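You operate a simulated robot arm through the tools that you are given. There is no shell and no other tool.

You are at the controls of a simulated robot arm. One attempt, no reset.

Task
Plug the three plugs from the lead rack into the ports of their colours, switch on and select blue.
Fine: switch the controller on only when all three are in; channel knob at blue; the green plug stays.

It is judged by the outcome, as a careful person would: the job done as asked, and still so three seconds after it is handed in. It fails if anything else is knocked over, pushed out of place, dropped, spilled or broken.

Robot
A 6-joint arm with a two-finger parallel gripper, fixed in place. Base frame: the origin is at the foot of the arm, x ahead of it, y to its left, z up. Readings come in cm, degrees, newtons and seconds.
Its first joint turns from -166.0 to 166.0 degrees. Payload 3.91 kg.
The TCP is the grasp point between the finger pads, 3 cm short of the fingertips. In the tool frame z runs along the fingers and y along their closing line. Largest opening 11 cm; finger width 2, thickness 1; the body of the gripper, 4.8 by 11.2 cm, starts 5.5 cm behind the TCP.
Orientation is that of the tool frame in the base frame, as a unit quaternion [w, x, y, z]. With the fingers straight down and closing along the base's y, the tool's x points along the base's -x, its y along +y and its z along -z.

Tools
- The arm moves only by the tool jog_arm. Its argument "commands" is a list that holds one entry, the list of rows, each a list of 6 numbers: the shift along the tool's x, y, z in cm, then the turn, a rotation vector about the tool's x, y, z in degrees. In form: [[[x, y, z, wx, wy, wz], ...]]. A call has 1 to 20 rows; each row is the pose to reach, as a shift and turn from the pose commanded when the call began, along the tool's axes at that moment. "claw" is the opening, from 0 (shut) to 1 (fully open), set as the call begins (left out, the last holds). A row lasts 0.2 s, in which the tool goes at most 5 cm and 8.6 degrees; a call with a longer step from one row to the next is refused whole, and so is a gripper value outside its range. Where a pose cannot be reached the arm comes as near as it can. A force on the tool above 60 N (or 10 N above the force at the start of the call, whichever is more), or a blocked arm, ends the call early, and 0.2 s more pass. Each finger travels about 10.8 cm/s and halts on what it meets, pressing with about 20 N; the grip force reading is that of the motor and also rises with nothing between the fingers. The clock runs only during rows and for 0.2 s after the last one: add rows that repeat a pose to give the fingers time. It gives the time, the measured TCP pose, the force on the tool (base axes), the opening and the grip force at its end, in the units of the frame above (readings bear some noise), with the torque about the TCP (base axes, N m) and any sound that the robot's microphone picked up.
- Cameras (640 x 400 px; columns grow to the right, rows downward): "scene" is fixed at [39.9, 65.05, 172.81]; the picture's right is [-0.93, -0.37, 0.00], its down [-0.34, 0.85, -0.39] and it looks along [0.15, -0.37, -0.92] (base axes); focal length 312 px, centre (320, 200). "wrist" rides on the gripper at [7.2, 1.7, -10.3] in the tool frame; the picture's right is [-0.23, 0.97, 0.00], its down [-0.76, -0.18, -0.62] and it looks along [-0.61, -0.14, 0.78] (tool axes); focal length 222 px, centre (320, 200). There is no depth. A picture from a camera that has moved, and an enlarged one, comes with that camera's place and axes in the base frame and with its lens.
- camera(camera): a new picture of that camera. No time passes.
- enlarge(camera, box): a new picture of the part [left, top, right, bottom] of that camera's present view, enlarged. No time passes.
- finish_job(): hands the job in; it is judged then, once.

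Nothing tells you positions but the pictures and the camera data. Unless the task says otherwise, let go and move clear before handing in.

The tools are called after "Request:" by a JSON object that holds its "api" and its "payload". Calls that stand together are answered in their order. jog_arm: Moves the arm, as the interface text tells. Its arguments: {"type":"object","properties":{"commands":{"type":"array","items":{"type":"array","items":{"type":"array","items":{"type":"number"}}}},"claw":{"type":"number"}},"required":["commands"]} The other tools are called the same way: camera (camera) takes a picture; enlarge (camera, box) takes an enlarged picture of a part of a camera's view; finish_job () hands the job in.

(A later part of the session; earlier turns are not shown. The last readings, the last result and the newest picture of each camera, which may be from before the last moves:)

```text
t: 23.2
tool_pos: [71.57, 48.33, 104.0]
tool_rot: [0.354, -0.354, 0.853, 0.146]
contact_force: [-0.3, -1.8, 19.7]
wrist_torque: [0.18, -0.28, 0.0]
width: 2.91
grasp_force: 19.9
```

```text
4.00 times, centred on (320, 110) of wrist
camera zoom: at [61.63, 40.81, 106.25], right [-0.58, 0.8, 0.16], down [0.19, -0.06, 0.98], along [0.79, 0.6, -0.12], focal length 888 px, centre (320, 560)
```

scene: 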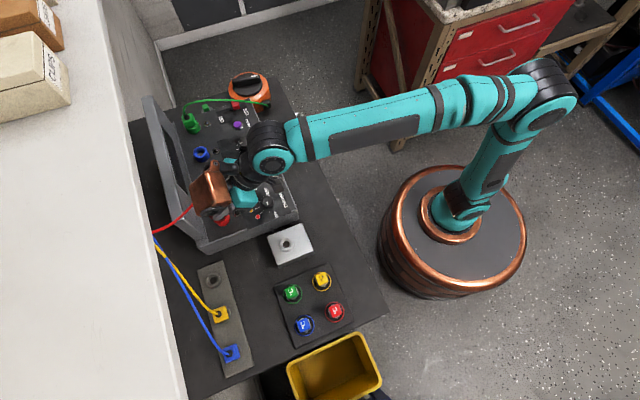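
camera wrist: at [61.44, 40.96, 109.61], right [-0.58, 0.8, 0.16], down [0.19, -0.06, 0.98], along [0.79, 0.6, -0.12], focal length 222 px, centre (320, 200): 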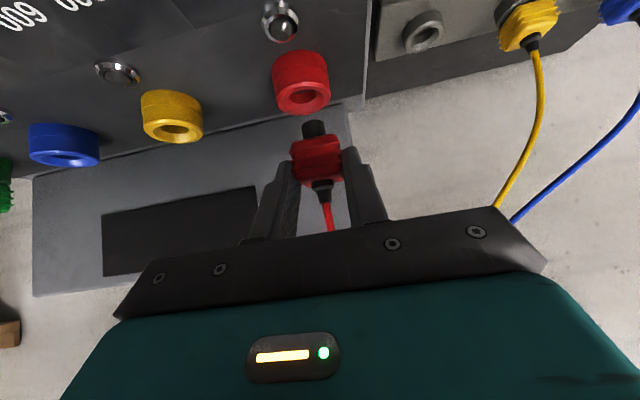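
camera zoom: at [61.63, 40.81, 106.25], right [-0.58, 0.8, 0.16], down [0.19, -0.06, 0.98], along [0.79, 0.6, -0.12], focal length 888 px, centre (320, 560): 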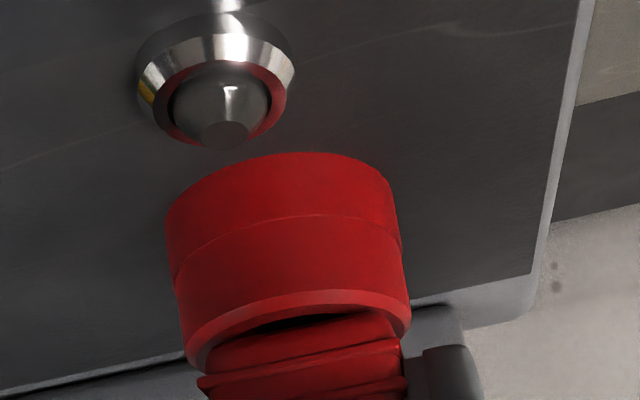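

There's about 20 N upward now, so the plug is either nearly seated or resting on something. I'll compare it with the already-seated green plug before pushing more.

Request:
{"api": "camera", "payload": {"camera": "wrist"}}

Request:
{"api": "enlarge", "payload": {"camera": "wrist", "box": [270, 110, 370, 172]}}

Request:
{"api": "enlarge", "payload": {"camera": "scene", "box": [170, 90, 250, 150]}}

Request:
{"api": "enlarge", "payload": {"camera": "scene", "box": [190, 190, 260, 240]}}

```text
taken
camera wrist: at [61.63, 40.81, 106.25], right [-0.58, 0.8, 0.16], down [0.19, -0.06, 0.98], along [0.79, 0.6, -0.12], focal length 222 px, centre (320, 200)
```

wrist: 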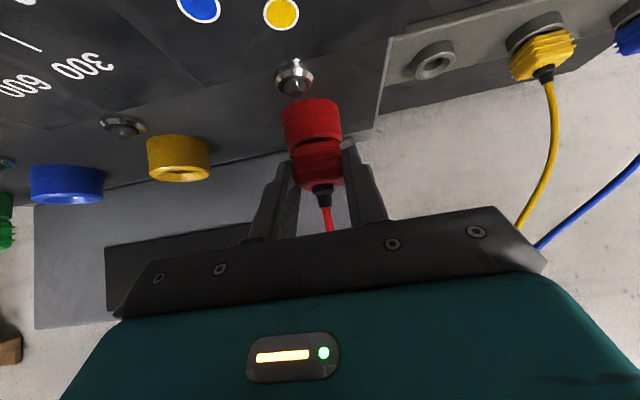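

```text
6.40 times, centred on (320, 141) of wrist
camera zoom: at [61.63, 40.81, 106.25], right [-0.58, 0.8, 0.16], down [0.19, -0.06, 0.98], along [0.79, 0.6, -0.12], focal length 1422 px, centre (320, 578)
```

zoom: 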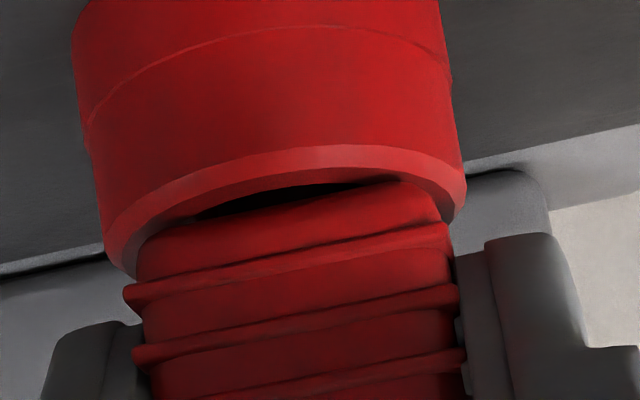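

```text
6.67 times, centred on (210, 120) of scene
camera zoom: at [39.9, 65.05, 172.81], right [-0.93, -0.37, 0.0], down [-0.34, 0.85, -0.39], along [0.15, -0.37, -0.92], focal length 2077 px, centre (1053, 733)
```

zoom: 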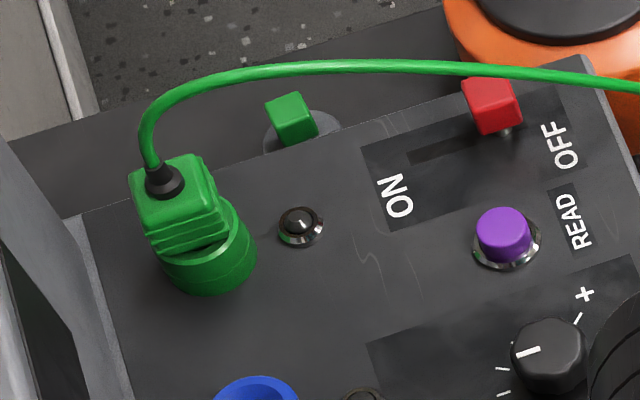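

```text
8.00 times, centred on (225, 215) of scene
camera zoom: at [39.9, 65.05, 172.81], right [-0.93, -0.37, 0.0], down [-0.34, 0.85, -0.39], along [0.15, -0.37, -0.92], focal length 2492 px, centre (1080, 80)
```

zoom: 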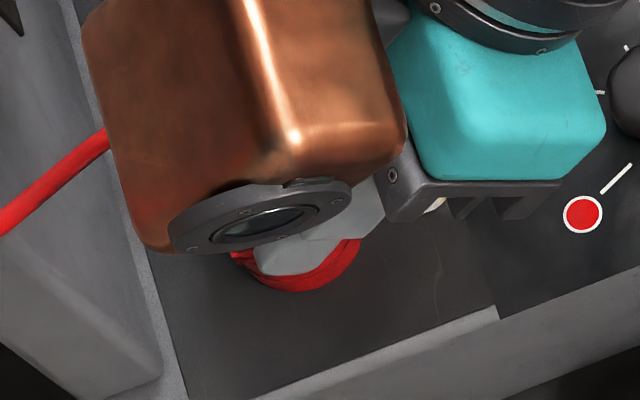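

It looks nearly seated, with maybe a couple of millimetres left. I'll press 0.25 cm further and look at the force response.

Request:
{"api": "jog_arm", "payload": {"commands": [[[0.09, 0, 0.09, 0, 0, 0], [0.18, 0, 0.18, 0, 0, 0], [0.18, 0, 0.18, 0, 0, 0]]]}}

Request:
{"api": "enlarge", "payload": {"camera": "wrist", "box": [270, 110, 370, 172]}}

```text
t: 24.0
tool_pos: [71.53, 48.46, 103.65]
tool_rot: [0.353, -0.354, 0.853, 0.147]
contact_force: [1.3, 1.7, 22.4]
wrist_torque: [0.39, -0.25, -0.04]
width: 2.96
grasp_force: 20.5
```

```text
6.40 times, centred on (320, 141) of wrist
camera zoom: at [61.56, 40.81, 105.95], right [-0.58, 0.8, 0.16], down [0.19, -0.06, 0.98], along [0.79, 0.6, -0.12], focal length 1422 px, centre (320, 578)
```

zoom: 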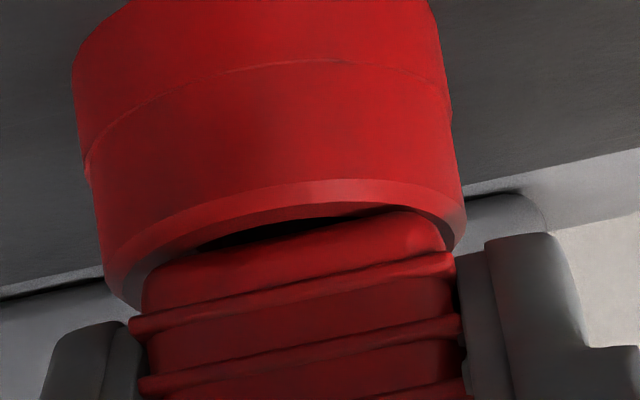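

The plug stopped at the same collar gap it had in its rack holder and goes no deeper under 20 N, so it's seated. I'll open the fingers and check that it stays.

Request:
{"api": "jog_arm", "payload": {"commands": [[[-0.1, 0, -0.1, 0, 0, 0], [-0.1, 0, -0.1, 0, 0, 0], [-0.1, 0, -0.1, 0, 0, 0]]], "claw": 0.45}}

Request:
{"api": "enlarge", "payload": {"camera": "wrist", "box": [260, 100, 380, 175]}}

```text
t: 24.8
tool_pos: [71.38, 48.43, 103.62]
tool_rot: [0.353, -0.354, 0.854, 0.145]
contact_force: [-0.1, 0.8, 0.0]
wrist_torque: [0.0, 0.02, 0.03]
width: 4.96
grasp_force: 0.1
```

```text
5.33 times, centred on (320, 138) of wrist
camera zoom: at [61.59, 40.83, 105.99], right [-0.58, 0.8, 0.16], down [0.2, -0.06, 0.98], along [0.79, 0.6, -0.12], focal length 1185 px, centre (320, 533)
```

zoom: 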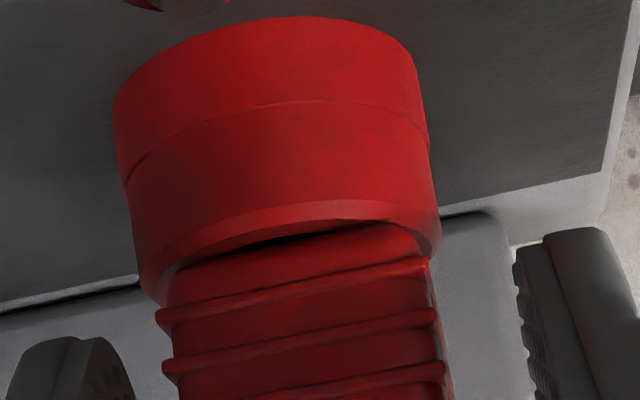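

The red plug stands on its own in the port. I'll back the gripper away along its own axis and verify from a distance.

Request:
{"api": "jog_arm", "payload": {"commands": [[[0, 0, -1, 0, 0, 0], [0, 0, -3, 0, 0, 0], [0, 0, -5.5, 0, 0, 0], [0, 0, -8, 0, 0, 0], [0, 0, -8, 0, 0, 0]]]}}

Request:
{"api": "camera", "payload": {"camera": "wrist"}}

Request:
{"api": "enlarge", "payload": {"camera": "wrist", "box": [240, 90, 400, 190]}}

Request:
{"api": "camera", "payload": {"camera": "scene"}}

```text
t: 26.0
tool_pos: [67.57, 44.49, 109.43]
tool_rot: [0.353, -0.355, 0.853, 0.147]
contact_force: [0.5, -0.7, -0.6]
wrist_torque: [-0.03, -0.04, 0.01]
width: 4.96
grasp_force: 0.1
```

```text
taken
camera wrist: at [57.73, 36.92, 111.73], right [-0.58, 0.8, 0.16], down [0.19, -0.06, 0.98], along [0.79, 0.6, -0.12], focal length 222 px, centre (320, 200)
```

wrist: 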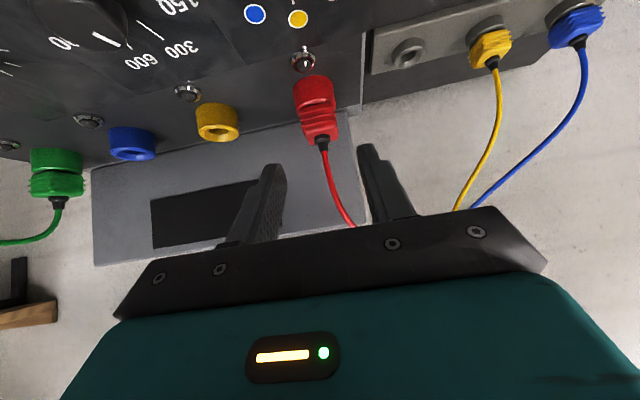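

```text
4.00 times, centred on (320, 140) of wrist
camera zoom: at [57.73, 36.92, 111.73], right [-0.58, 0.8, 0.16], down [0.19, -0.06, 0.98], along [0.79, 0.6, -0.12], focal length 888 px, centre (320, 440)
```

zoom: 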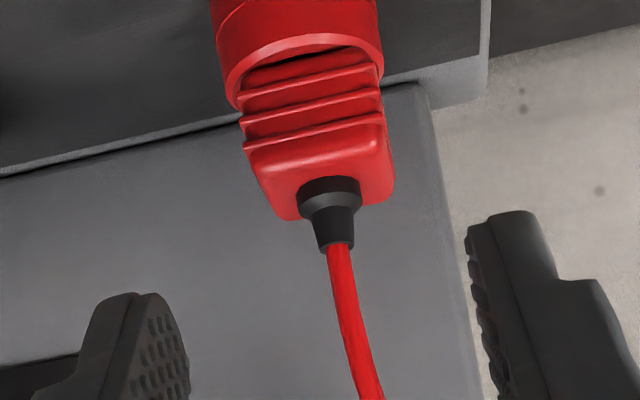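

```text
taken
```

scene: 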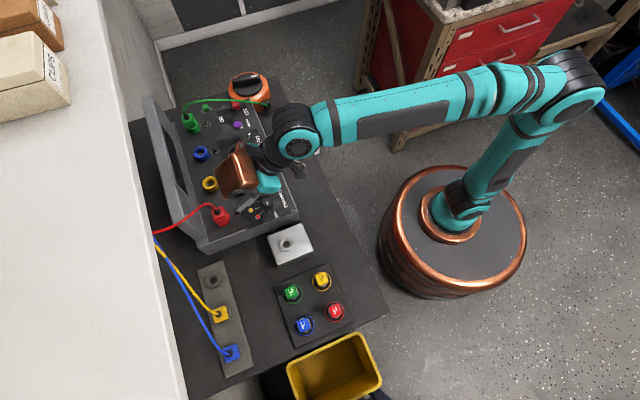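

The red plug is in. I'll compare its seating with the green plug's from this same view.

Request:
{"api": "enlarge", "payload": {"camera": "wrist", "box": [0, 130, 120, 205]}}

Request:
{"api": "enlarge", "payload": {"camera": "wrist", "box": [260, 70, 380, 145]}}

Request:
{"api": "enlarge", "payload": {"camera": "scene", "box": [170, 170, 270, 250]}}

```text
5.33 times, centred on (60, 168) of wrist
camera zoom: at [57.73, 36.92, 111.73], right [-0.58, 0.8, 0.16], down [0.19, -0.06, 0.98], along [0.79, 0.6, -0.12], focal length 1185 px, centre (1707, 373)
```

zoom: 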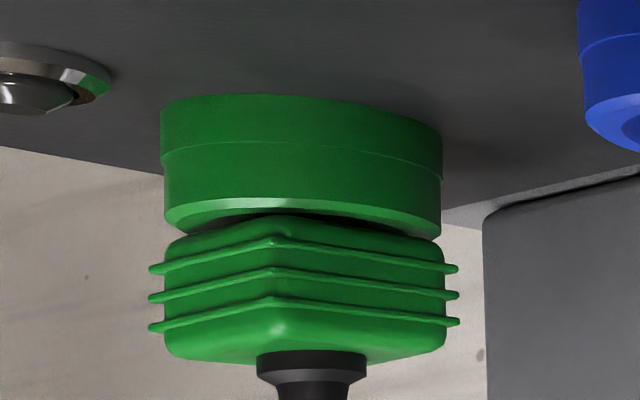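

```text
5.33 times, centred on (320, 108) of wrist
camera zoom: at [57.73, 36.92, 111.73], right [-0.58, 0.8, 0.16], down [0.19, -0.06, 0.98], along [0.79, 0.6, -0.12], focal length 1185 px, centre (320, 693)
```

zoom: 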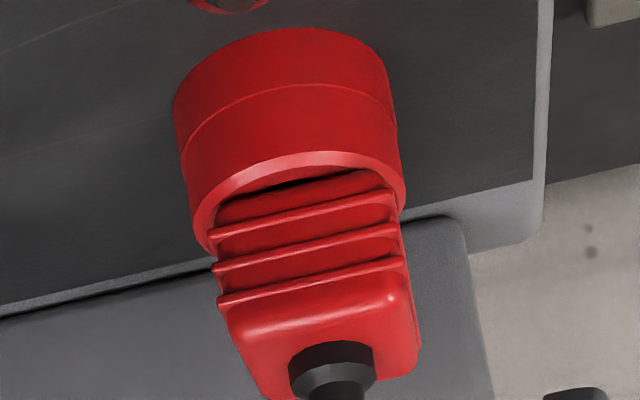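

```text
5.00 times, centred on (220, 210) of scene
camera zoom: at [39.9, 65.05, 172.81], right [-0.93, -0.37, 0.0], down [-0.34, 0.85, -0.39], along [0.15, -0.37, -0.92], focal length 1557 px, centre (820, 150)
```

zoom: 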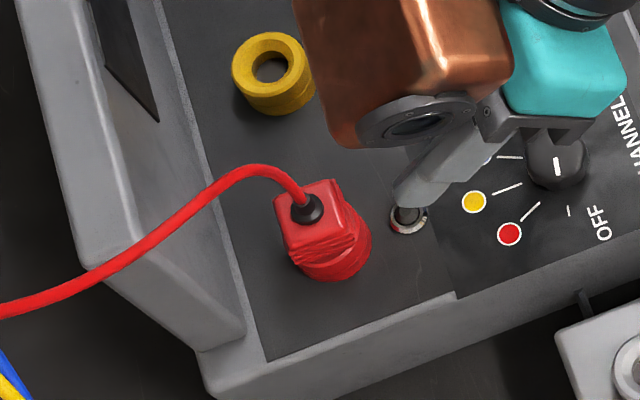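

Seating matches the green plug within about 1 mm. Next is the yellow plug: I'll traverse along the row at height, then come in along the tool axis to a pre-grasp point.

Request:
{"api": "jog_arm", "payload": {"commands": [[[0, 4.2, 0, 0, 0, 0], [0, 8.4, 0, 0, 0, 0], [0, 12.6, 0, 0, 0, 0], [0, 16.8, 0, 0, 0, 0], [0, 20.9, 0, 0, 0, 0], [0, 20.9, 3.3, 0, 0, 0], [0, 20.9, 6.6, 0, 0, 0], [0, 20.9, 9.9, 0, 0, 0], [0, 20.9, 13.1, 0, 0, 0], [0, 20.9, 13.1, 0, 0, 0]]], "claw": 0.47}}

Request:
{"api": "camera", "payload": {"camera": "wrist"}}

Request:
{"api": "enlarge", "payload": {"camera": "wrist", "box": [240, 70, 400, 170]}}

Request:
{"api": "camera", "payload": {"camera": "scene"}}

```text
t: 28.2
tool_pos: [59.05, 65.92, 100.06]
tool_rot: [0.353, -0.355, 0.853, 0.147]
contact_force: [-0.2, 0.3, 0.0]
wrist_torque: [-0.01, 0.01, -0.01]
width: 5.17
grasp_force: 0.1
```

```text
taken
camera wrist: at [49.22, 58.41, 102.39], right [-0.58, 0.8, 0.16], down [0.19, -0.06, 0.98], along [0.79, 0.6, -0.12], focal length 222 px, centre (320, 200)
```

wrist: 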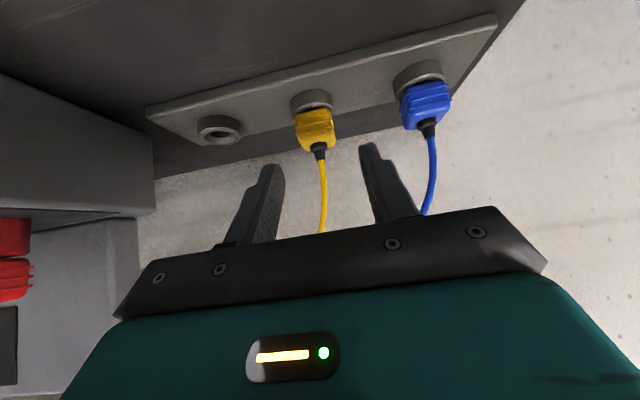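

```text
4.00 times, centred on (320, 120) of wrist
camera zoom: at [49.22, 58.41, 102.39], right [-0.58, 0.8, 0.16], down [0.19, -0.06, 0.98], along [0.79, 0.6, -0.12], focal length 888 px, centre (320, 520)
```

zoom: 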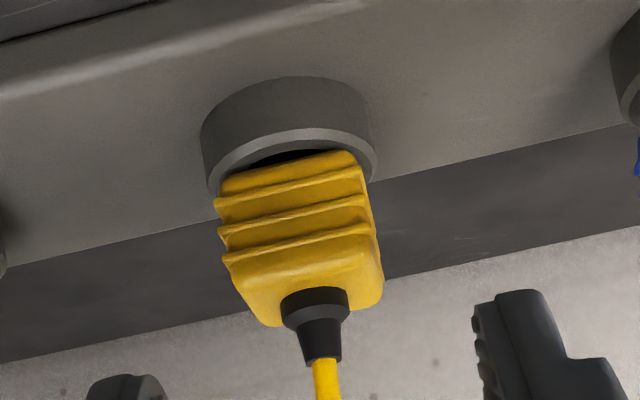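

```text
taken
```

scene: 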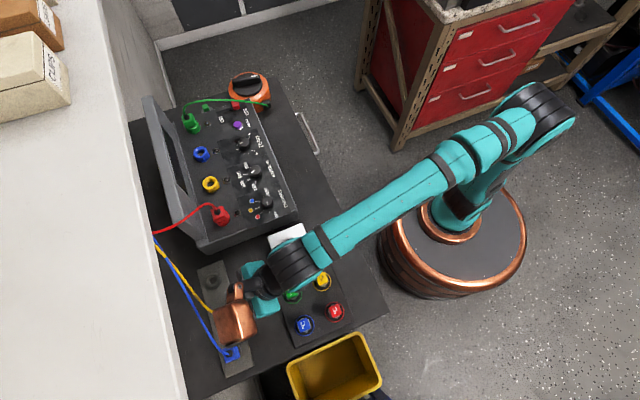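

I'm in front of the yellow plug, and it needs −0.32 cm along the row. I'll slide in along the tool axis to straddle it.

Request:
{"api": "jog_arm", "payload": {"commands": [[[0, -0.32, 0, 0, 0, 0], [-0.03, -0.32, 1.5, 0, 0, 0], [-0.06, -0.32, 3.0, 0, 0, 0], [-0.08, -0.32, 4.5, 0, 0, 0], [-0.1, -0.32, 6.05, 0, 0, 0], [-0.1, -0.32, 6.05, 0, 0, 0]]]}}

Request:
{"api": "enlarge", "payload": {"camera": "wrist", "box": [240, 110, 400, 210]}}

Request:
{"api": "enlarge", "payload": {"camera": "scene", "box": [140, 240, 300, 370]}}

```text
t: 29.6
tool_pos: [62.46, 68.69, 96.05]
tool_rot: [0.354, -0.354, 0.853, 0.147]
contact_force: [-0.3, -0.6, 0.1]
wrist_torque: [-0.02, 0.02, -0.01]
width: 5.16
grasp_force: 0.1
```

```text
4.00 times, centred on (320, 160) of wrist
camera zoom: at [52.58, 61.15, 98.32], right [-0.58, 0.8, 0.16], down [0.19, -0.06, 0.98], along [0.79, 0.6, -0.12], focal length 888 px, centre (320, 360)
```

zoom: 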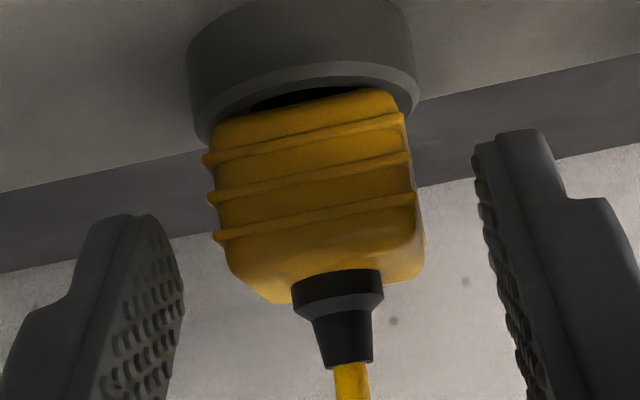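

```text
3.08 times, centred on (220, 305) of scene
camera zoom: at [39.9, 65.05, 172.81], right [-0.93, -0.37, 0.0], down [-0.34, 0.85, -0.39], along [0.15, -0.37, -0.92], focal length 958 px, centre (628, -123)
```

zoom: 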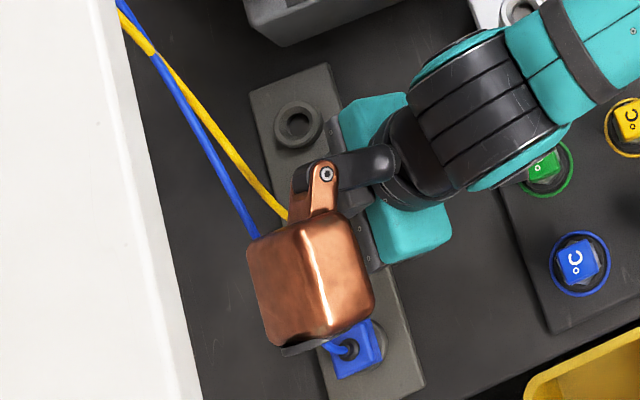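

It's centred within about half a millimetre, so I'll make a tiny correction and close on the yellow plug.

Request:
{"api": "jog_arm", "payload": {"commands": [[[0.07, 0.05, 0.07, 0, 0, 0], [0.07, 0.05, 0.07, 0, 0, 0]]]}}

Request:
{"api": "jog_arm", "payload": {"commands": [[[0, 0, 0, 0, 0, 0], [0, 0, 0, 0, 0, 0], [0, 0, 0, 0, 0, 0], [0, 0, 0, 0, 0, 0]]], "claw": 0}}

Request:
{"api": "enlarge", "payload": {"camera": "wrist", "box": [240, 110, 400, 210]}}

```text
t: 30.2
tool_pos: [62.51, 68.67, 95.91]
tool_rot: [0.354, -0.354, 0.853, 0.146]
contact_force: [0.1, -1.0, 0.1]
wrist_torque: [0.0, -0.01, 0.0]
width: 5.21
grasp_force: 0.1
```

```text
t: 31.2
tool_pos: [62.52, 68.58, 95.94]
tool_rot: [0.354, -0.354, 0.853, 0.146]
contact_force: [0.0, 1.5, 1.1]
wrist_torque: [-0.02, 0.03, 0.0]
width: 2.91
grasp_force: 20.2
```

```text
4.00 times, centred on (320, 160) of wrist
camera zoom: at [52.54, 61.12, 98.23], right [-0.58, 0.8, 0.16], down [0.19, -0.06, 0.98], along [0.79, 0.6, -0.12], focal length 888 px, centre (320, 360)
```

zoom: 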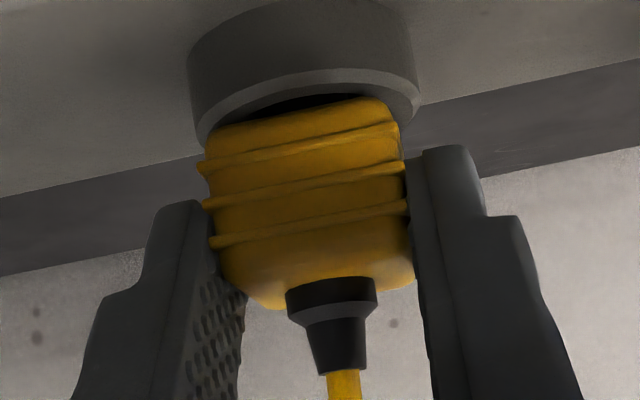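

The yellow plug is gripped. I'll lift it, pull well inward so it clears the installed red plug and its lead, and carry it to in front of the yellow port.

Request:
{"api": "jog_arm", "payload": {"commands": [[[-0.35, 0, -0.35, 0, 0, 0], [-0.71, 0, -0.71, 0, 0, 0], [-1.41, 0, -1.41, 0, 0, 0], [-2.12, 0, -2.12, 0, 0, 0], [-2.83, 0, -2.83, 0, 0, 0], [-1.77, 0, -6.58, 0, 0, 0], [-0.71, 0, -10.32, 0, 0, 0], [0.35, 0, -14.07, 0, 0, 0], [1.56, 0, -17.82, 0, 0, 0], [1.56, 0, -17.82, 0, 0, 0]]]}}

Request:
{"api": "camera", "payload": {"camera": "wrist"}}

Request:
{"api": "camera", "payload": {"camera": "scene"}}

```text
t: 33.4
tool_pos: [52.73, 59.27, 107.22]
tool_rot: [0.354, -0.353, 0.853, 0.146]
contact_force: [1.4, 0.1, -1.4]
wrist_torque: [0.0, 0.0, 0.02]
width: 2.9
grasp_force: 19.6
```

```text
taken
camera wrist: at [42.83, 51.68, 109.45], right [-0.58, 0.8, 0.16], down [0.19, -0.06, 0.98], along [0.79, 0.6, -0.12], focal length 222 px, centre (320, 200)
```

wrist: 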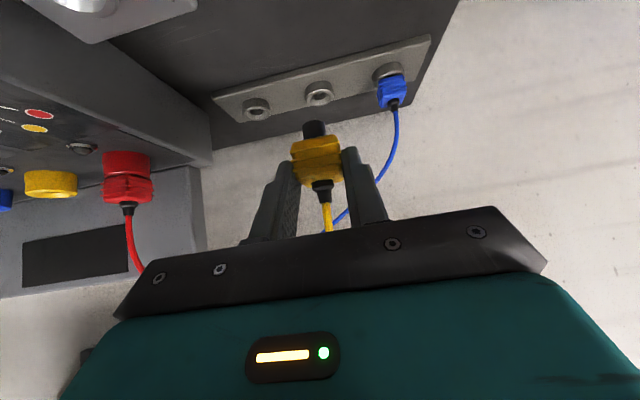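

```text
taken
```

scene: 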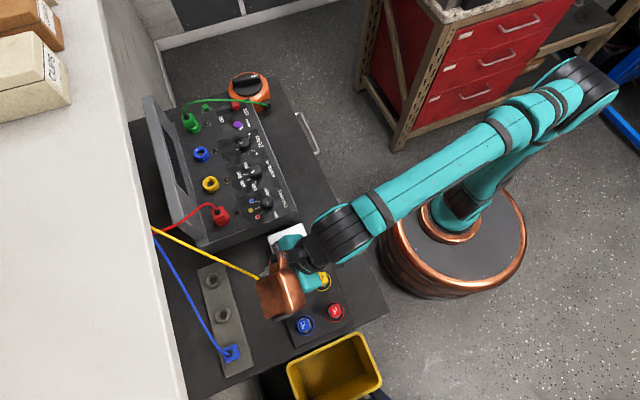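

Clear of the rack. Now I'll traverse along the console to the yellow port, staying inward of the red plug.

Request:
{"api": "jog_arm", "payload": {"commands": [[[0, -4.4, 0, 0, 0, 0], [0, -8.8, 0, 0, 0, 0], [0, -13.2, 0, 0, 0, 0], [0, -17.6, 0, 0, 0, 0], [0, -22, 0, 0, 0, 0], [0, -26.4, 0, 0, 0, 0], [0, -30.7, 0, 0, 0, 0], [0, -30.7, 0, 0, 0, 0]]]}}

Request:
{"api": "camera", "payload": {"camera": "wrist"}}

Request:
{"api": "enlarge", "payload": {"camera": "wrist", "box": [220, 60, 380, 160]}}

Request:
{"api": "camera", "payload": {"camera": "scene"}}

```text
t: 35.2
tool_pos: [74.53, 37.19, 107.15]
tool_rot: [0.353, -0.354, 0.853, 0.146]
contact_force: [0.4, -0.1, 0.0]
wrist_torque: [-0.02, 0.0, 0.0]
width: 2.9
grasp_force: 19.9
```

```text
taken
camera wrist: at [64.53, 29.55, 109.4], right [-0.58, 0.8, 0.16], down [0.19, -0.06, 0.98], along [0.79, 0.6, -0.12], focal length 222 px, centre (320, 200)
```

wrist: 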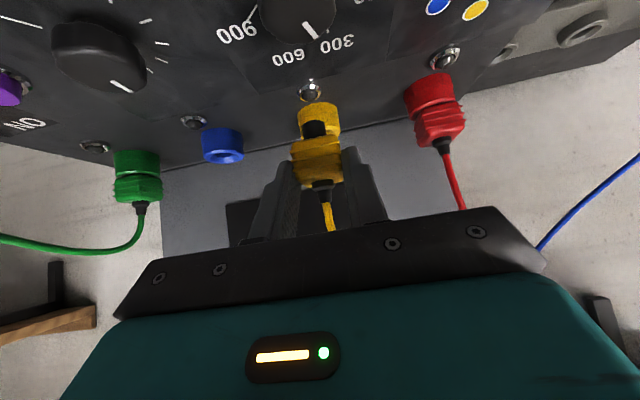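

```text
4.00 times, centred on (300, 110) of wrist
camera zoom: at [64.53, 29.55, 109.4], right [-0.58, 0.8, 0.16], down [0.19, -0.06, 0.98], along [0.79, 0.6, -0.12], focal length 888 px, centre (400, 560)
```

zoom: 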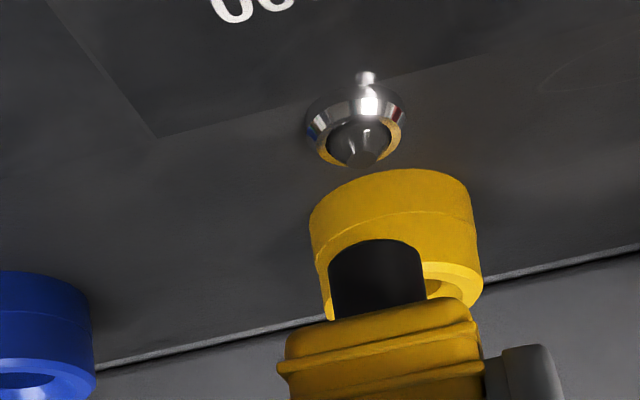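

```text
taken
```

scene: 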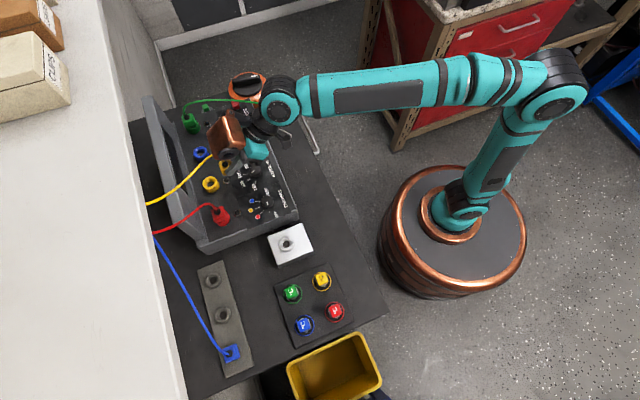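

Aligned with the yellow port along the row. I'll move outward over the port at height and re-check.

Request:
{"api": "jog_arm", "payload": {"commands": [[[-1.38, 0, 1.38, 0, 0, 0], [-2.76, 0, 2.76, 0, 0, 0], [-4.14, 0, 4.14, 0, 0, 0], [-4.14, 0, 4.14, 0, 0, 0]]]}}

Request:
{"api": "enlarge", "payload": {"camera": "wrist", "box": [240, 60, 400, 160]}}

```text
t: 36.2
tool_pos: [78.66, 41.48, 107.42]
tool_rot: [0.354, -0.354, 0.854, 0.146]
contact_force: [0.1, 0.2, -0.9]
wrist_torque: [-0.03, 0.02, 0.03]
width: 2.9
grasp_force: 20.0
```

```text
4.00 times, centred on (320, 110) of wrist
camera zoom: at [68.8, 33.9, 109.61], right [-0.58, 0.8, 0.16], down [0.19, -0.06, 0.98], along [0.79, 0.6, -0.12], focal length 888 px, centre (320, 560)
```

zoom: 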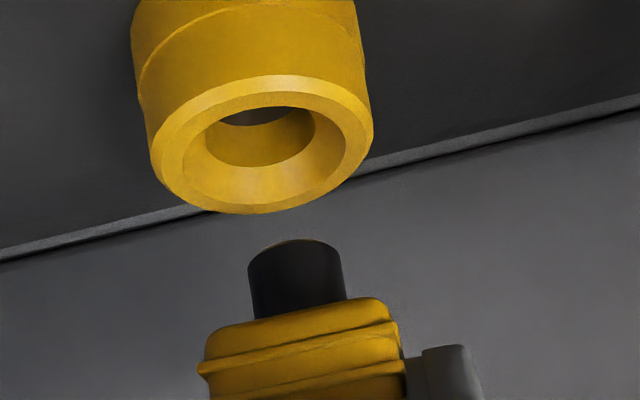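

The plug is over the yellow port and needs only tiny corrections. I'll descend until the nose is in the funnel, then check.

Request:
{"api": "jog_arm", "payload": {"commands": [[[0.13, -0.04, -0.13, 0, 0, 0], [0.42, -0.04, 0.15, 0, 0, 0], [0.77, -0.04, 0.5, 0, 0, 0], [1.12, -0.04, 0.86, 0, 0, 0], [1.48, -0.04, 1.21, 0, 0, 0], [1.83, -0.04, 1.56, 0, 0, 0], [1.83, -0.04, 1.56, 0, 0, 0]]]}}

Request:
{"api": "enlarge", "payload": {"camera": "wrist", "box": [240, 60, 400, 160]}}

```text
t: 37.8
tool_pos: [78.48, 41.34, 104.82]
tool_rot: [0.354, -0.354, 0.853, 0.146]
contact_force: [1.8, -2.0, 0.0]
wrist_torque: [-0.07, -0.07, -0.04]
width: 2.9
grasp_force: 19.8
```

```text
4.00 times, centred on (320, 110) of wrist
camera zoom: at [68.68, 33.76, 107.17], right [-0.58, 0.8, 0.16], down [0.19, -0.06, 0.98], along [0.79, 0.6, -0.12], focal length 888 px, centre (320, 560)
```

zoom: 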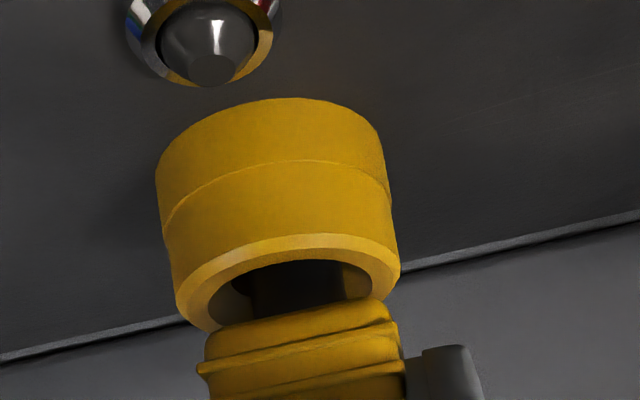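

The nose is in the funnel with a slight sideways touch. I'll nudge −0.08 cm along the row and continue down.

Request:
{"api": "jog_arm", "payload": {"commands": [[[0, -0.08, 0, 0, 0, 0], [0.16, -0.08, 0.16, 0, 0, 0], [0.32, -0.08, 0.32, 0, 0, 0], [0.48, -0.08, 0.48, 0, 0, 0], [0.58, -0.08, 0.58, 0, 0, 0], [0.58, -0.08, 0.58, 0, 0, 0]]]}}

Request:
{"api": "enlarge", "payload": {"camera": "wrist", "box": [270, 110, 370, 172]}}

```text
t: 39.2
tool_pos: [78.63, 41.11, 104.26]
tool_rot: [0.354, -0.354, 0.853, 0.146]
contact_force: [1.0, 4.7, 14.5]
wrist_torque: [0.38, -0.2, 0.03]
width: 2.9
grasp_force: 20.7
```

```text
6.40 times, centred on (320, 141) of wrist
camera zoom: at [68.67, 33.62, 106.54], right [-0.58, 0.8, 0.16], down [0.19, -0.06, 0.98], along [0.79, 0.6, -0.12], focal length 1422 px, centre (320, 578)
```

zoom: 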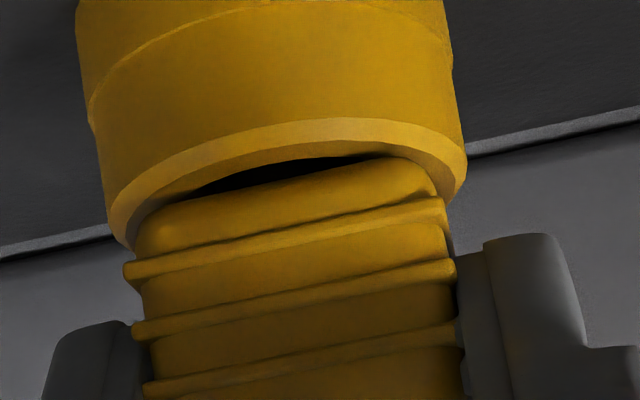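

I'm meeting resistance with a small sideways push. I'll re-centre slightly (+0.1 outward, +0.05 along the row) and press a bit more.

Request:
{"api": "jog_arm", "payload": {"commands": [[[-0.07, 0.05, 0.07, 0, 0, 0], [0.04, 0.05, 0.18, 0, 0, 0], [0.14, 0.05, 0.28, 0, 0, 0], [0.14, 0.05, 0.28, 0, 0, 0]]]}}

Request:
{"api": "enlarge", "payload": {"camera": "wrist", "box": [270, 110, 370, 172]}}

```text
t: 40.2
tool_pos: [78.58, 41.18, 103.92]
tool_rot: [0.356, -0.353, 0.853, 0.147]
contact_force: [2.5, -2.6, 21.1]
wrist_torque: [0.18, -0.39, -0.07]
width: 2.9
grasp_force: 20.1
```

```text
6.40 times, centred on (320, 141) of wrist
camera zoom: at [68.67, 33.65, 106.2], right [-0.58, 0.8, 0.16], down [0.19, -0.06, 0.98], along [0.79, 0.6, -0.12], focal length 1422 px, centre (320, 578)
```

zoom: 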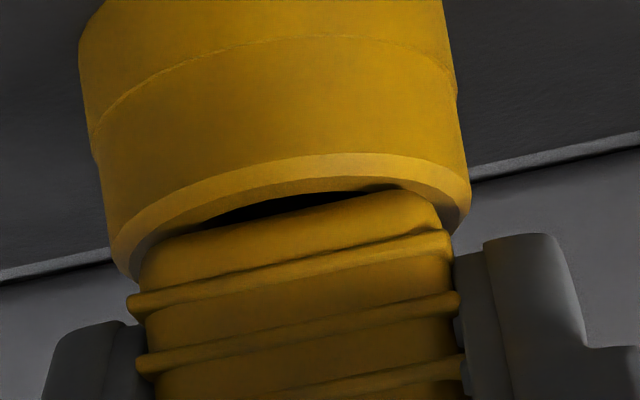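

Yellow sits at the same depth relative to its rim as red did. I'll release and back away.

Request:
{"api": "jog_arm", "payload": {"commands": [[[-0.1, 0, -0.1, 0, 0, 0], [-0.1, 0, -0.1, 0, 0, 0], [-0.1, 0, -0.1, 0, 0, 0]]], "claw": 0.45}}

Request:
{"api": "enlarge", "payload": {"camera": "wrist", "box": [270, 110, 370, 172]}}

Request:
{"api": "jog_arm", "payload": {"commands": [[[0, 0, -1, 0, 0, 0], [0, 0, -3, 0, 0, 0], [0, 0, -5.5, 0, 0, 0], [0, 0, -8, 0, 0, 0], [0, 0, -8, 0, 0, 0]]]}}

Request:
{"api": "camera", "payload": {"camera": "wrist"}}

Request:
{"api": "enlarge", "payload": {"camera": "wrist", "box": [260, 70, 380, 145]}}

Request:
{"api": "camera", "payload": {"camera": "scene"}}

```text
t: 41.0
tool_pos: [78.71, 41.42, 103.85]
tool_rot: [0.353, -0.354, 0.853, 0.147]
contact_force: [-0.1, 0.7, 0.5]
wrist_torque: [-0.01, -0.04, 0.0]
width: 4.95
grasp_force: 0.1
```

```text
6.40 times, centred on (320, 141) of wrist
camera zoom: at [68.74, 33.75, 106.14], right [-0.58, 0.8, 0.16], down [0.2, -0.06, 0.98], along [0.79, 0.6, -0.12], focal length 1422 px, centre (320, 578)
```

zoom: 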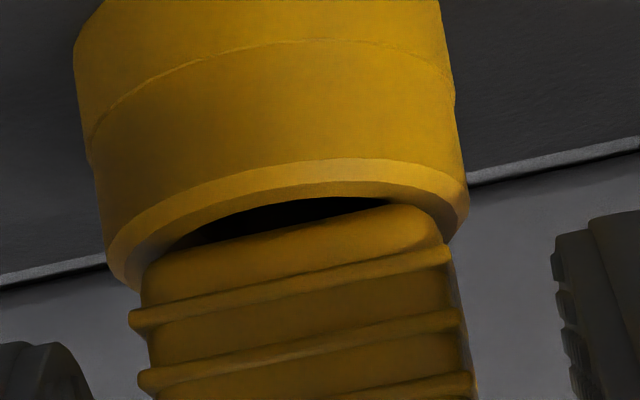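

```text
t: 42.2
tool_pos: [74.73, 37.24, 109.81]
tool_rot: [0.353, -0.355, 0.853, 0.148]
contact_force: [-0.5, -0.3, 0.0]
wrist_torque: [0.02, 0.0, -0.02]
width: 4.96
grasp_force: 0.0
```

```text
taken
camera wrist: at [64.87, 29.73, 112.11], right [-0.58, 0.8, 0.16], down [0.19, -0.06, 0.98], along [0.79, 0.6, -0.12], focal length 222 px, centre (320, 200)
```

wrist: 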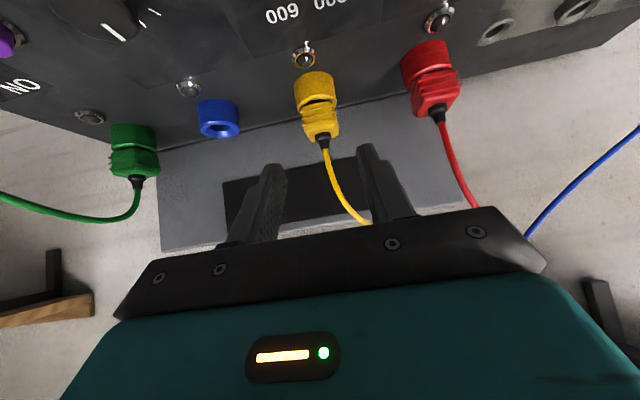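

```text
5.33 times, centred on (320, 108) of wrist
camera zoom: at [64.87, 29.73, 112.11], right [-0.58, 0.8, 0.16], down [0.19, -0.06, 0.98], along [0.79, 0.6, -0.12], focal length 1185 px, centre (320, 693)
```

zoom: 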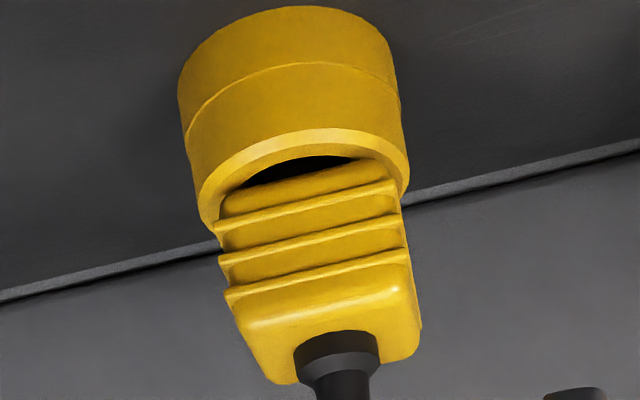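

```text
taken
```

scene: 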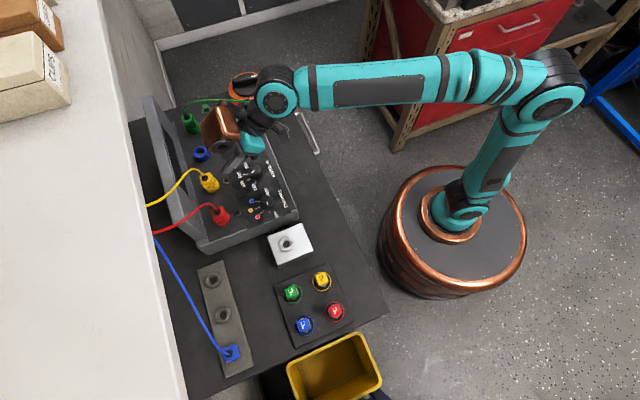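

Comparing rim-to-fin distances, red matches green (about 0.93 cm), but yellow is about 0.3 cm higher, so it isn't fully home. I'll go back, re-grip the yellow plug centred and press again.

Request:
{"api": "jog_arm", "payload": {"commands": [[[0, 0.11, 2, 0, 0, 0], [0, 0.11, 4, 0, 0, 0], [0, 0.11, 6, 0, 0, 0], [0, 0.11, 7.8, 0, 0, 0], [0, 0.11, 7.8, 0, 0, 0]]]}}

Request:
{"api": "enlarge", "payload": {"camera": "wrist", "box": [240, 100, 400, 200]}}

```text
t: 43.4
tool_pos: [78.75, 41.21, 103.84]
tool_rot: [0.353, -0.354, 0.853, 0.146]
contact_force: [0.6, 0.9, -0.2]
wrist_torque: [-0.02, 0.01, 0.01]
width: 4.95
grasp_force: 0.0
```

```text
4.00 times, centred on (320, 150) of wrist
camera zoom: at [68.73, 33.62, 106.16], right [-0.58, 0.8, 0.16], down [0.19, -0.06, 0.98], along [0.79, 0.6, -0.12], focal length 888 px, centre (320, 400)
```

zoom: 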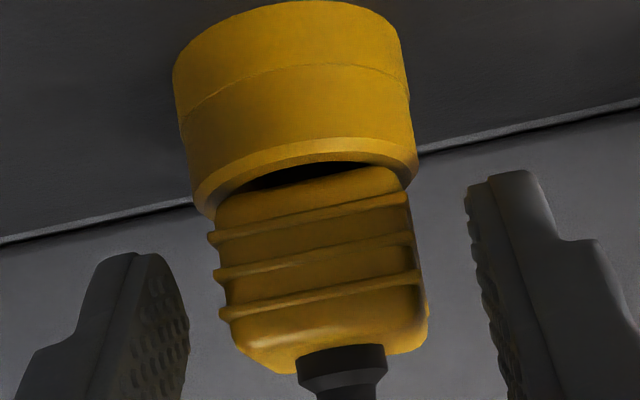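

I'll raise slightly so the fingertips won't meet the rim when pressing, centre the tool, and grip.

Request:
{"api": "jog_arm", "payload": {"commands": [[[-0.28, 0.06, -0.22, 0, 0, 0], [-0.28, 0.06, -0.22, 0, 0, 0]]]}}

Request:
{"api": "jog_arm", "payload": {"commands": [[[0, 0, 0, 0, 0, 0], [0, 0, 0, 0, 0, 0], [0, 0, 0, 0, 0, 0]]], "claw": 0}}

Request:
{"api": "enlarge", "payload": {"camera": "wrist", "box": [240, 100, 400, 200]}}

```text
t: 44.0
tool_pos: [78.61, 41.18, 104.28]
tool_rot: [0.354, -0.354, 0.853, 0.147]
contact_force: [0.5, 0.2, -0.1]
wrist_torque: [-0.01, 0.0, -0.01]
width: 4.97
grasp_force: 0.1
```

```text
t: 44.8
tool_pos: [78.59, 41.24, 104.33]
tool_rot: [0.354, -0.354, 0.853, 0.146]
contact_force: [0.6, -0.1, 0.0]
wrist_torque: [0.03, 0.0, -0.02]
width: 2.91
grasp_force: 19.8
```

```text
4.00 times, centred on (320, 150) of wrist
camera zoom: at [68.7, 33.65, 106.57], right [-0.58, 0.8, 0.16], down [0.19, -0.06, 0.98], along [0.79, 0.6, -0.12], focal length 888 px, centre (320, 400)
```

zoom: 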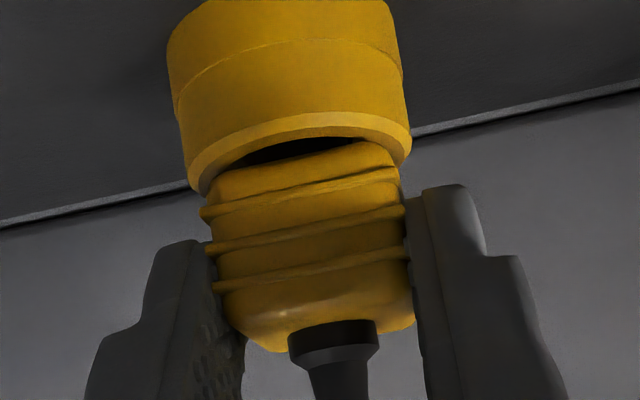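

Re-gripped with no side load. Pressing down in small steps.

Request:
{"api": "jog_arm", "payload": {"commands": [[[0.07, 0, 0.07, 0, 0, 0], [0.14, 0, 0.14, 0, 0, 0], [0.21, 0, 0.21, 0, 0, 0], [0.21, 0, 0.21, 0, 0, 0]]]}}

Request:
{"api": "enlarge", "payload": {"camera": "wrist", "box": [240, 100, 400, 200]}}

```text
t: 45.8
tool_pos: [78.58, 41.19, 104.2]
tool_rot: [0.355, -0.354, 0.853, 0.146]
contact_force: [1.0, -1.6, 16.2]
wrist_torque: [0.14, -0.26, -0.09]
width: 2.91
grasp_force: 19.6
```

```text
4.00 times, centred on (320, 150) of wrist
camera zoom: at [68.69, 33.68, 106.51], right [-0.58, 0.8, 0.16], down [0.19, -0.06, 0.98], along [0.79, 0.6, -0.12], focal length 888 px, centre (320, 400)
```

zoom: 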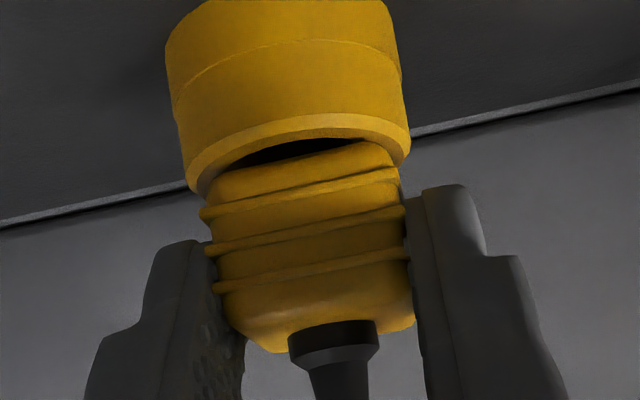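

The arm flexes and the plug holds at about 16 N. I'll press a little further with small side-to-side wiggles to free any binding.

Request:
{"api": "jog_arm", "payload": {"commands": [[[0.1, 0.06, 0.1, 0, 0, 0], [0.14, -0.06, 0.14, 0, 0, 0], [0.11, 0, 0.21, 0, 0, 0], [0.23, 0, 0.12, 0, 0, 0], [0.18, 0.06, 0.18, 0, 0, 0], [0.18, -0.06, 0.18, 0, 0, 0], [0.18, 0, 0.18, 0, 0, 0]]]}}

Request:
{"api": "enlarge", "payload": {"camera": "wrist", "box": [240, 100, 400, 200]}}

```text
t: 47.4
tool_pos: [78.6, 41.25, 103.92]
tool_rot: [0.353, -0.354, 0.853, 0.147]
contact_force: [-1.7, -3.1, 6.9]
wrist_torque: [-0.04, -0.01, -0.03]
width: 2.89
grasp_force: 20.0
```

```text
4.00 times, centred on (320, 150) of wrist
camera zoom: at [68.63, 33.68, 106.23], right [-0.58, 0.8, 0.16], down [0.2, -0.06, 0.98], along [0.79, 0.6, -0.12], focal length 888 px, centre (320, 400)
```

zoom: 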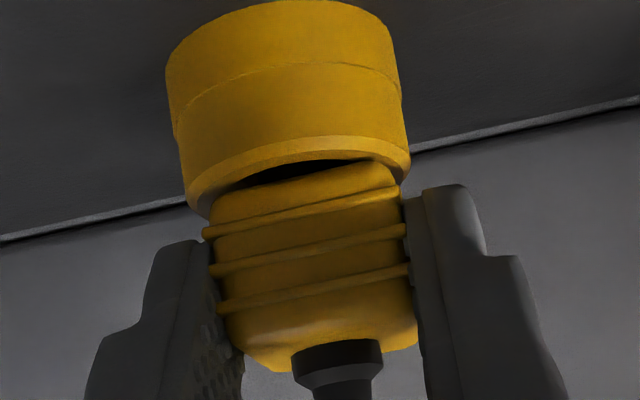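

The force dropped and the plug went slightly deeper; its fin is at about z=101.82 against red's 101.74. I'll repeat the press and wiggle once more.

Request:
{"api": "jog_arm", "payload": {"commands": [[[0.1, 0.08, 0.1, 0, 0, 0], [0.14, -0.08, 0.14, 0, 0, 0], [0.1, 0, 0.2, 0, 0, 0], [0.22, 0, 0.1, 0, 0, 0], [0.2, 0.08, 0.2, 0, 0, 0], [0.2, -0.08, 0.2, 0, 0, 0], [0.2, 0, 0.2, 0, 0, 0]]]}}

Request:
{"api": "enlarge", "payload": {"camera": "wrist", "box": [240, 100, 400, 200]}}

```text
t: 49.0
tool_pos: [78.44, 41.23, 103.74]
tool_rot: [0.355, -0.353, 0.853, 0.147]
contact_force: [3.1, -6.3, 28.6]
wrist_torque: [0.09, -0.44, -0.1]
width: 2.93
grasp_force: 20.1
```

```text
4.00 times, centred on (320, 150) of wrist
camera zoom: at [68.55, 33.63, 105.94], right [-0.58, 0.8, 0.16], down [0.19, -0.06, 0.98], along [0.79, 0.6, -0.12], focal length 888 px, centre (320, 400)
```

zoom: 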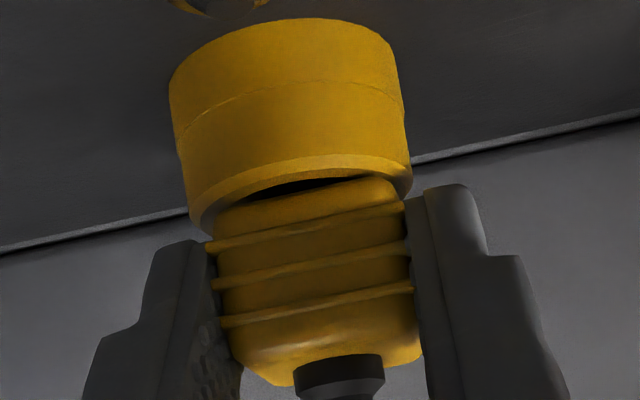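

Force is up to 28 N and the fin is at z≈101.76, the same as red, so yellow is seated. I'll relieve the pressure, then release.

Request:
{"api": "jog_arm", "payload": {"commands": [[[-0.2, 0, -0.2, 0, 0, 0], [-0.2, 0, -0.2, 0, 0, 0]]]}}

Request:
{"api": "jog_arm", "payload": {"commands": [[[0, 0, 0, 0, 0, 0], [0, 0, 0, 0, 0, 0]]], "claw": 0.45}}

Request:
{"api": "enlarge", "payload": {"camera": "wrist", "box": [240, 100, 400, 200]}}

Request:
{"api": "jog_arm", "payload": {"commands": [[[0, 0, -1, 0, 0, 0], [0, 0, -3, 0, 0, 0], [0, 0, -5.5, 0, 0, 0], [0, 0, -8, 0, 0, 0], [0, 0, -8, 0, 0, 0]]]}}

Request:
{"api": "enlarge", "payload": {"camera": "wrist", "box": [260, 60, 380, 135]}}

Request:
{"api": "enlarge", "payload": {"camera": "wrist", "box": [370, 30, 490, 105]}}

Request:
{"api": "enlarge", "payload": {"camera": "wrist", "box": [80, 110, 200, 185]}}

```text
t: 49.6
tool_pos: [78.55, 41.28, 103.67]
tool_rot: [0.353, -0.354, 0.854, 0.146]
contact_force: [-7.1, -9.1, 5.5]
wrist_torque: [-0.27, 0.2, -0.02]
width: 2.92
grasp_force: 19.6
```

```text
t: 50.2
tool_pos: [78.64, 41.31, 103.77]
tool_rot: [0.353, -0.354, 0.853, 0.147]
contact_force: [0.4, 0.3, -1.0]
wrist_torque: [0.01, -0.01, -0.03]
width: 4.94
grasp_force: 0.1
```

```text
4.00 times, centred on (320, 150) of wrist
camera zoom: at [68.68, 33.72, 106.05], right [-0.58, 0.8, 0.16], down [0.2, -0.06, 0.98], along [0.79, 0.6, -0.12], focal length 888 px, centre (320, 400)
```

zoom: 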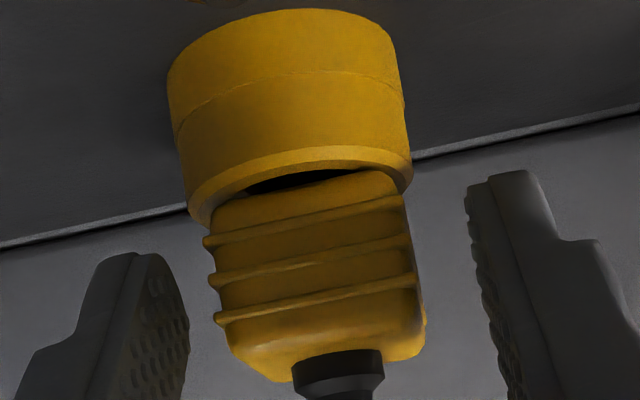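

```text
t: 51.4
tool_pos: [74.34, 36.99, 109.23]
tool_rot: [0.353, -0.354, 0.853, 0.147]
contact_force: [0.0, 0.0, -0.3]
wrist_torque: [0.0, -0.03, -0.01]
width: 4.95
grasp_force: 0.0
```

```text
5.33 times, centred on (320, 98) of wrist
camera zoom: at [64.52, 29.4, 111.59], right [-0.58, 0.8, 0.16], down [0.19, -0.06, 0.98], along [0.79, 0.6, -0.12], focal length 1185 px, centre (320, 747)
```

zoom: 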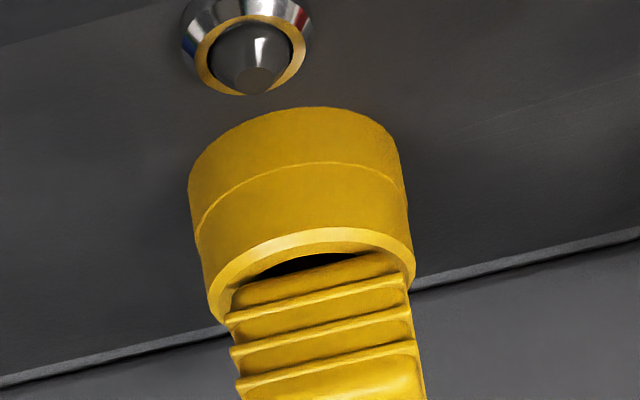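

```text
5.33 times, centred on (430, 68) of wrist
camera zoom: at [64.52, 29.4, 111.59], right [-0.58, 0.8, 0.16], down [0.19, -0.06, 0.98], along [0.79, 0.6, -0.12], focal length 1185 px, centre (-267, 907)
```

zoom: 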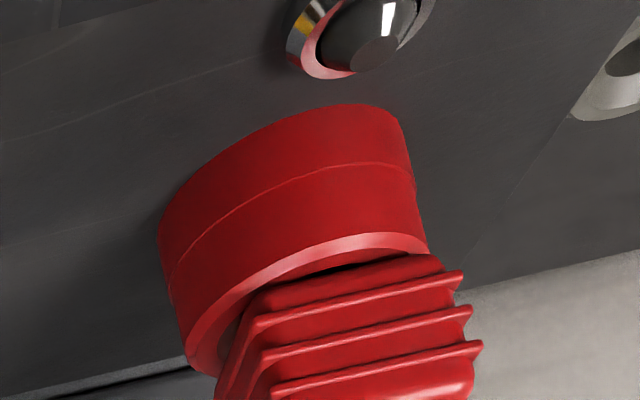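

```text
5.33 times, centred on (140, 148) of wrist
camera zoom: at [64.52, 29.4, 111.59], right [-0.58, 0.8, 0.16], down [0.19, -0.06, 0.98], along [0.79, 0.6, -0.12], focal length 1185 px, centre (1280, 480)
```

zoom: 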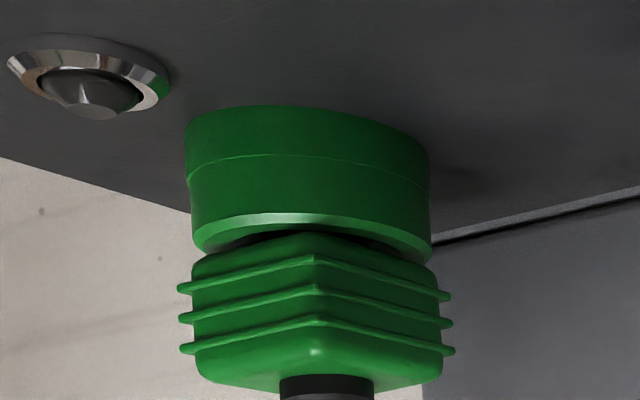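

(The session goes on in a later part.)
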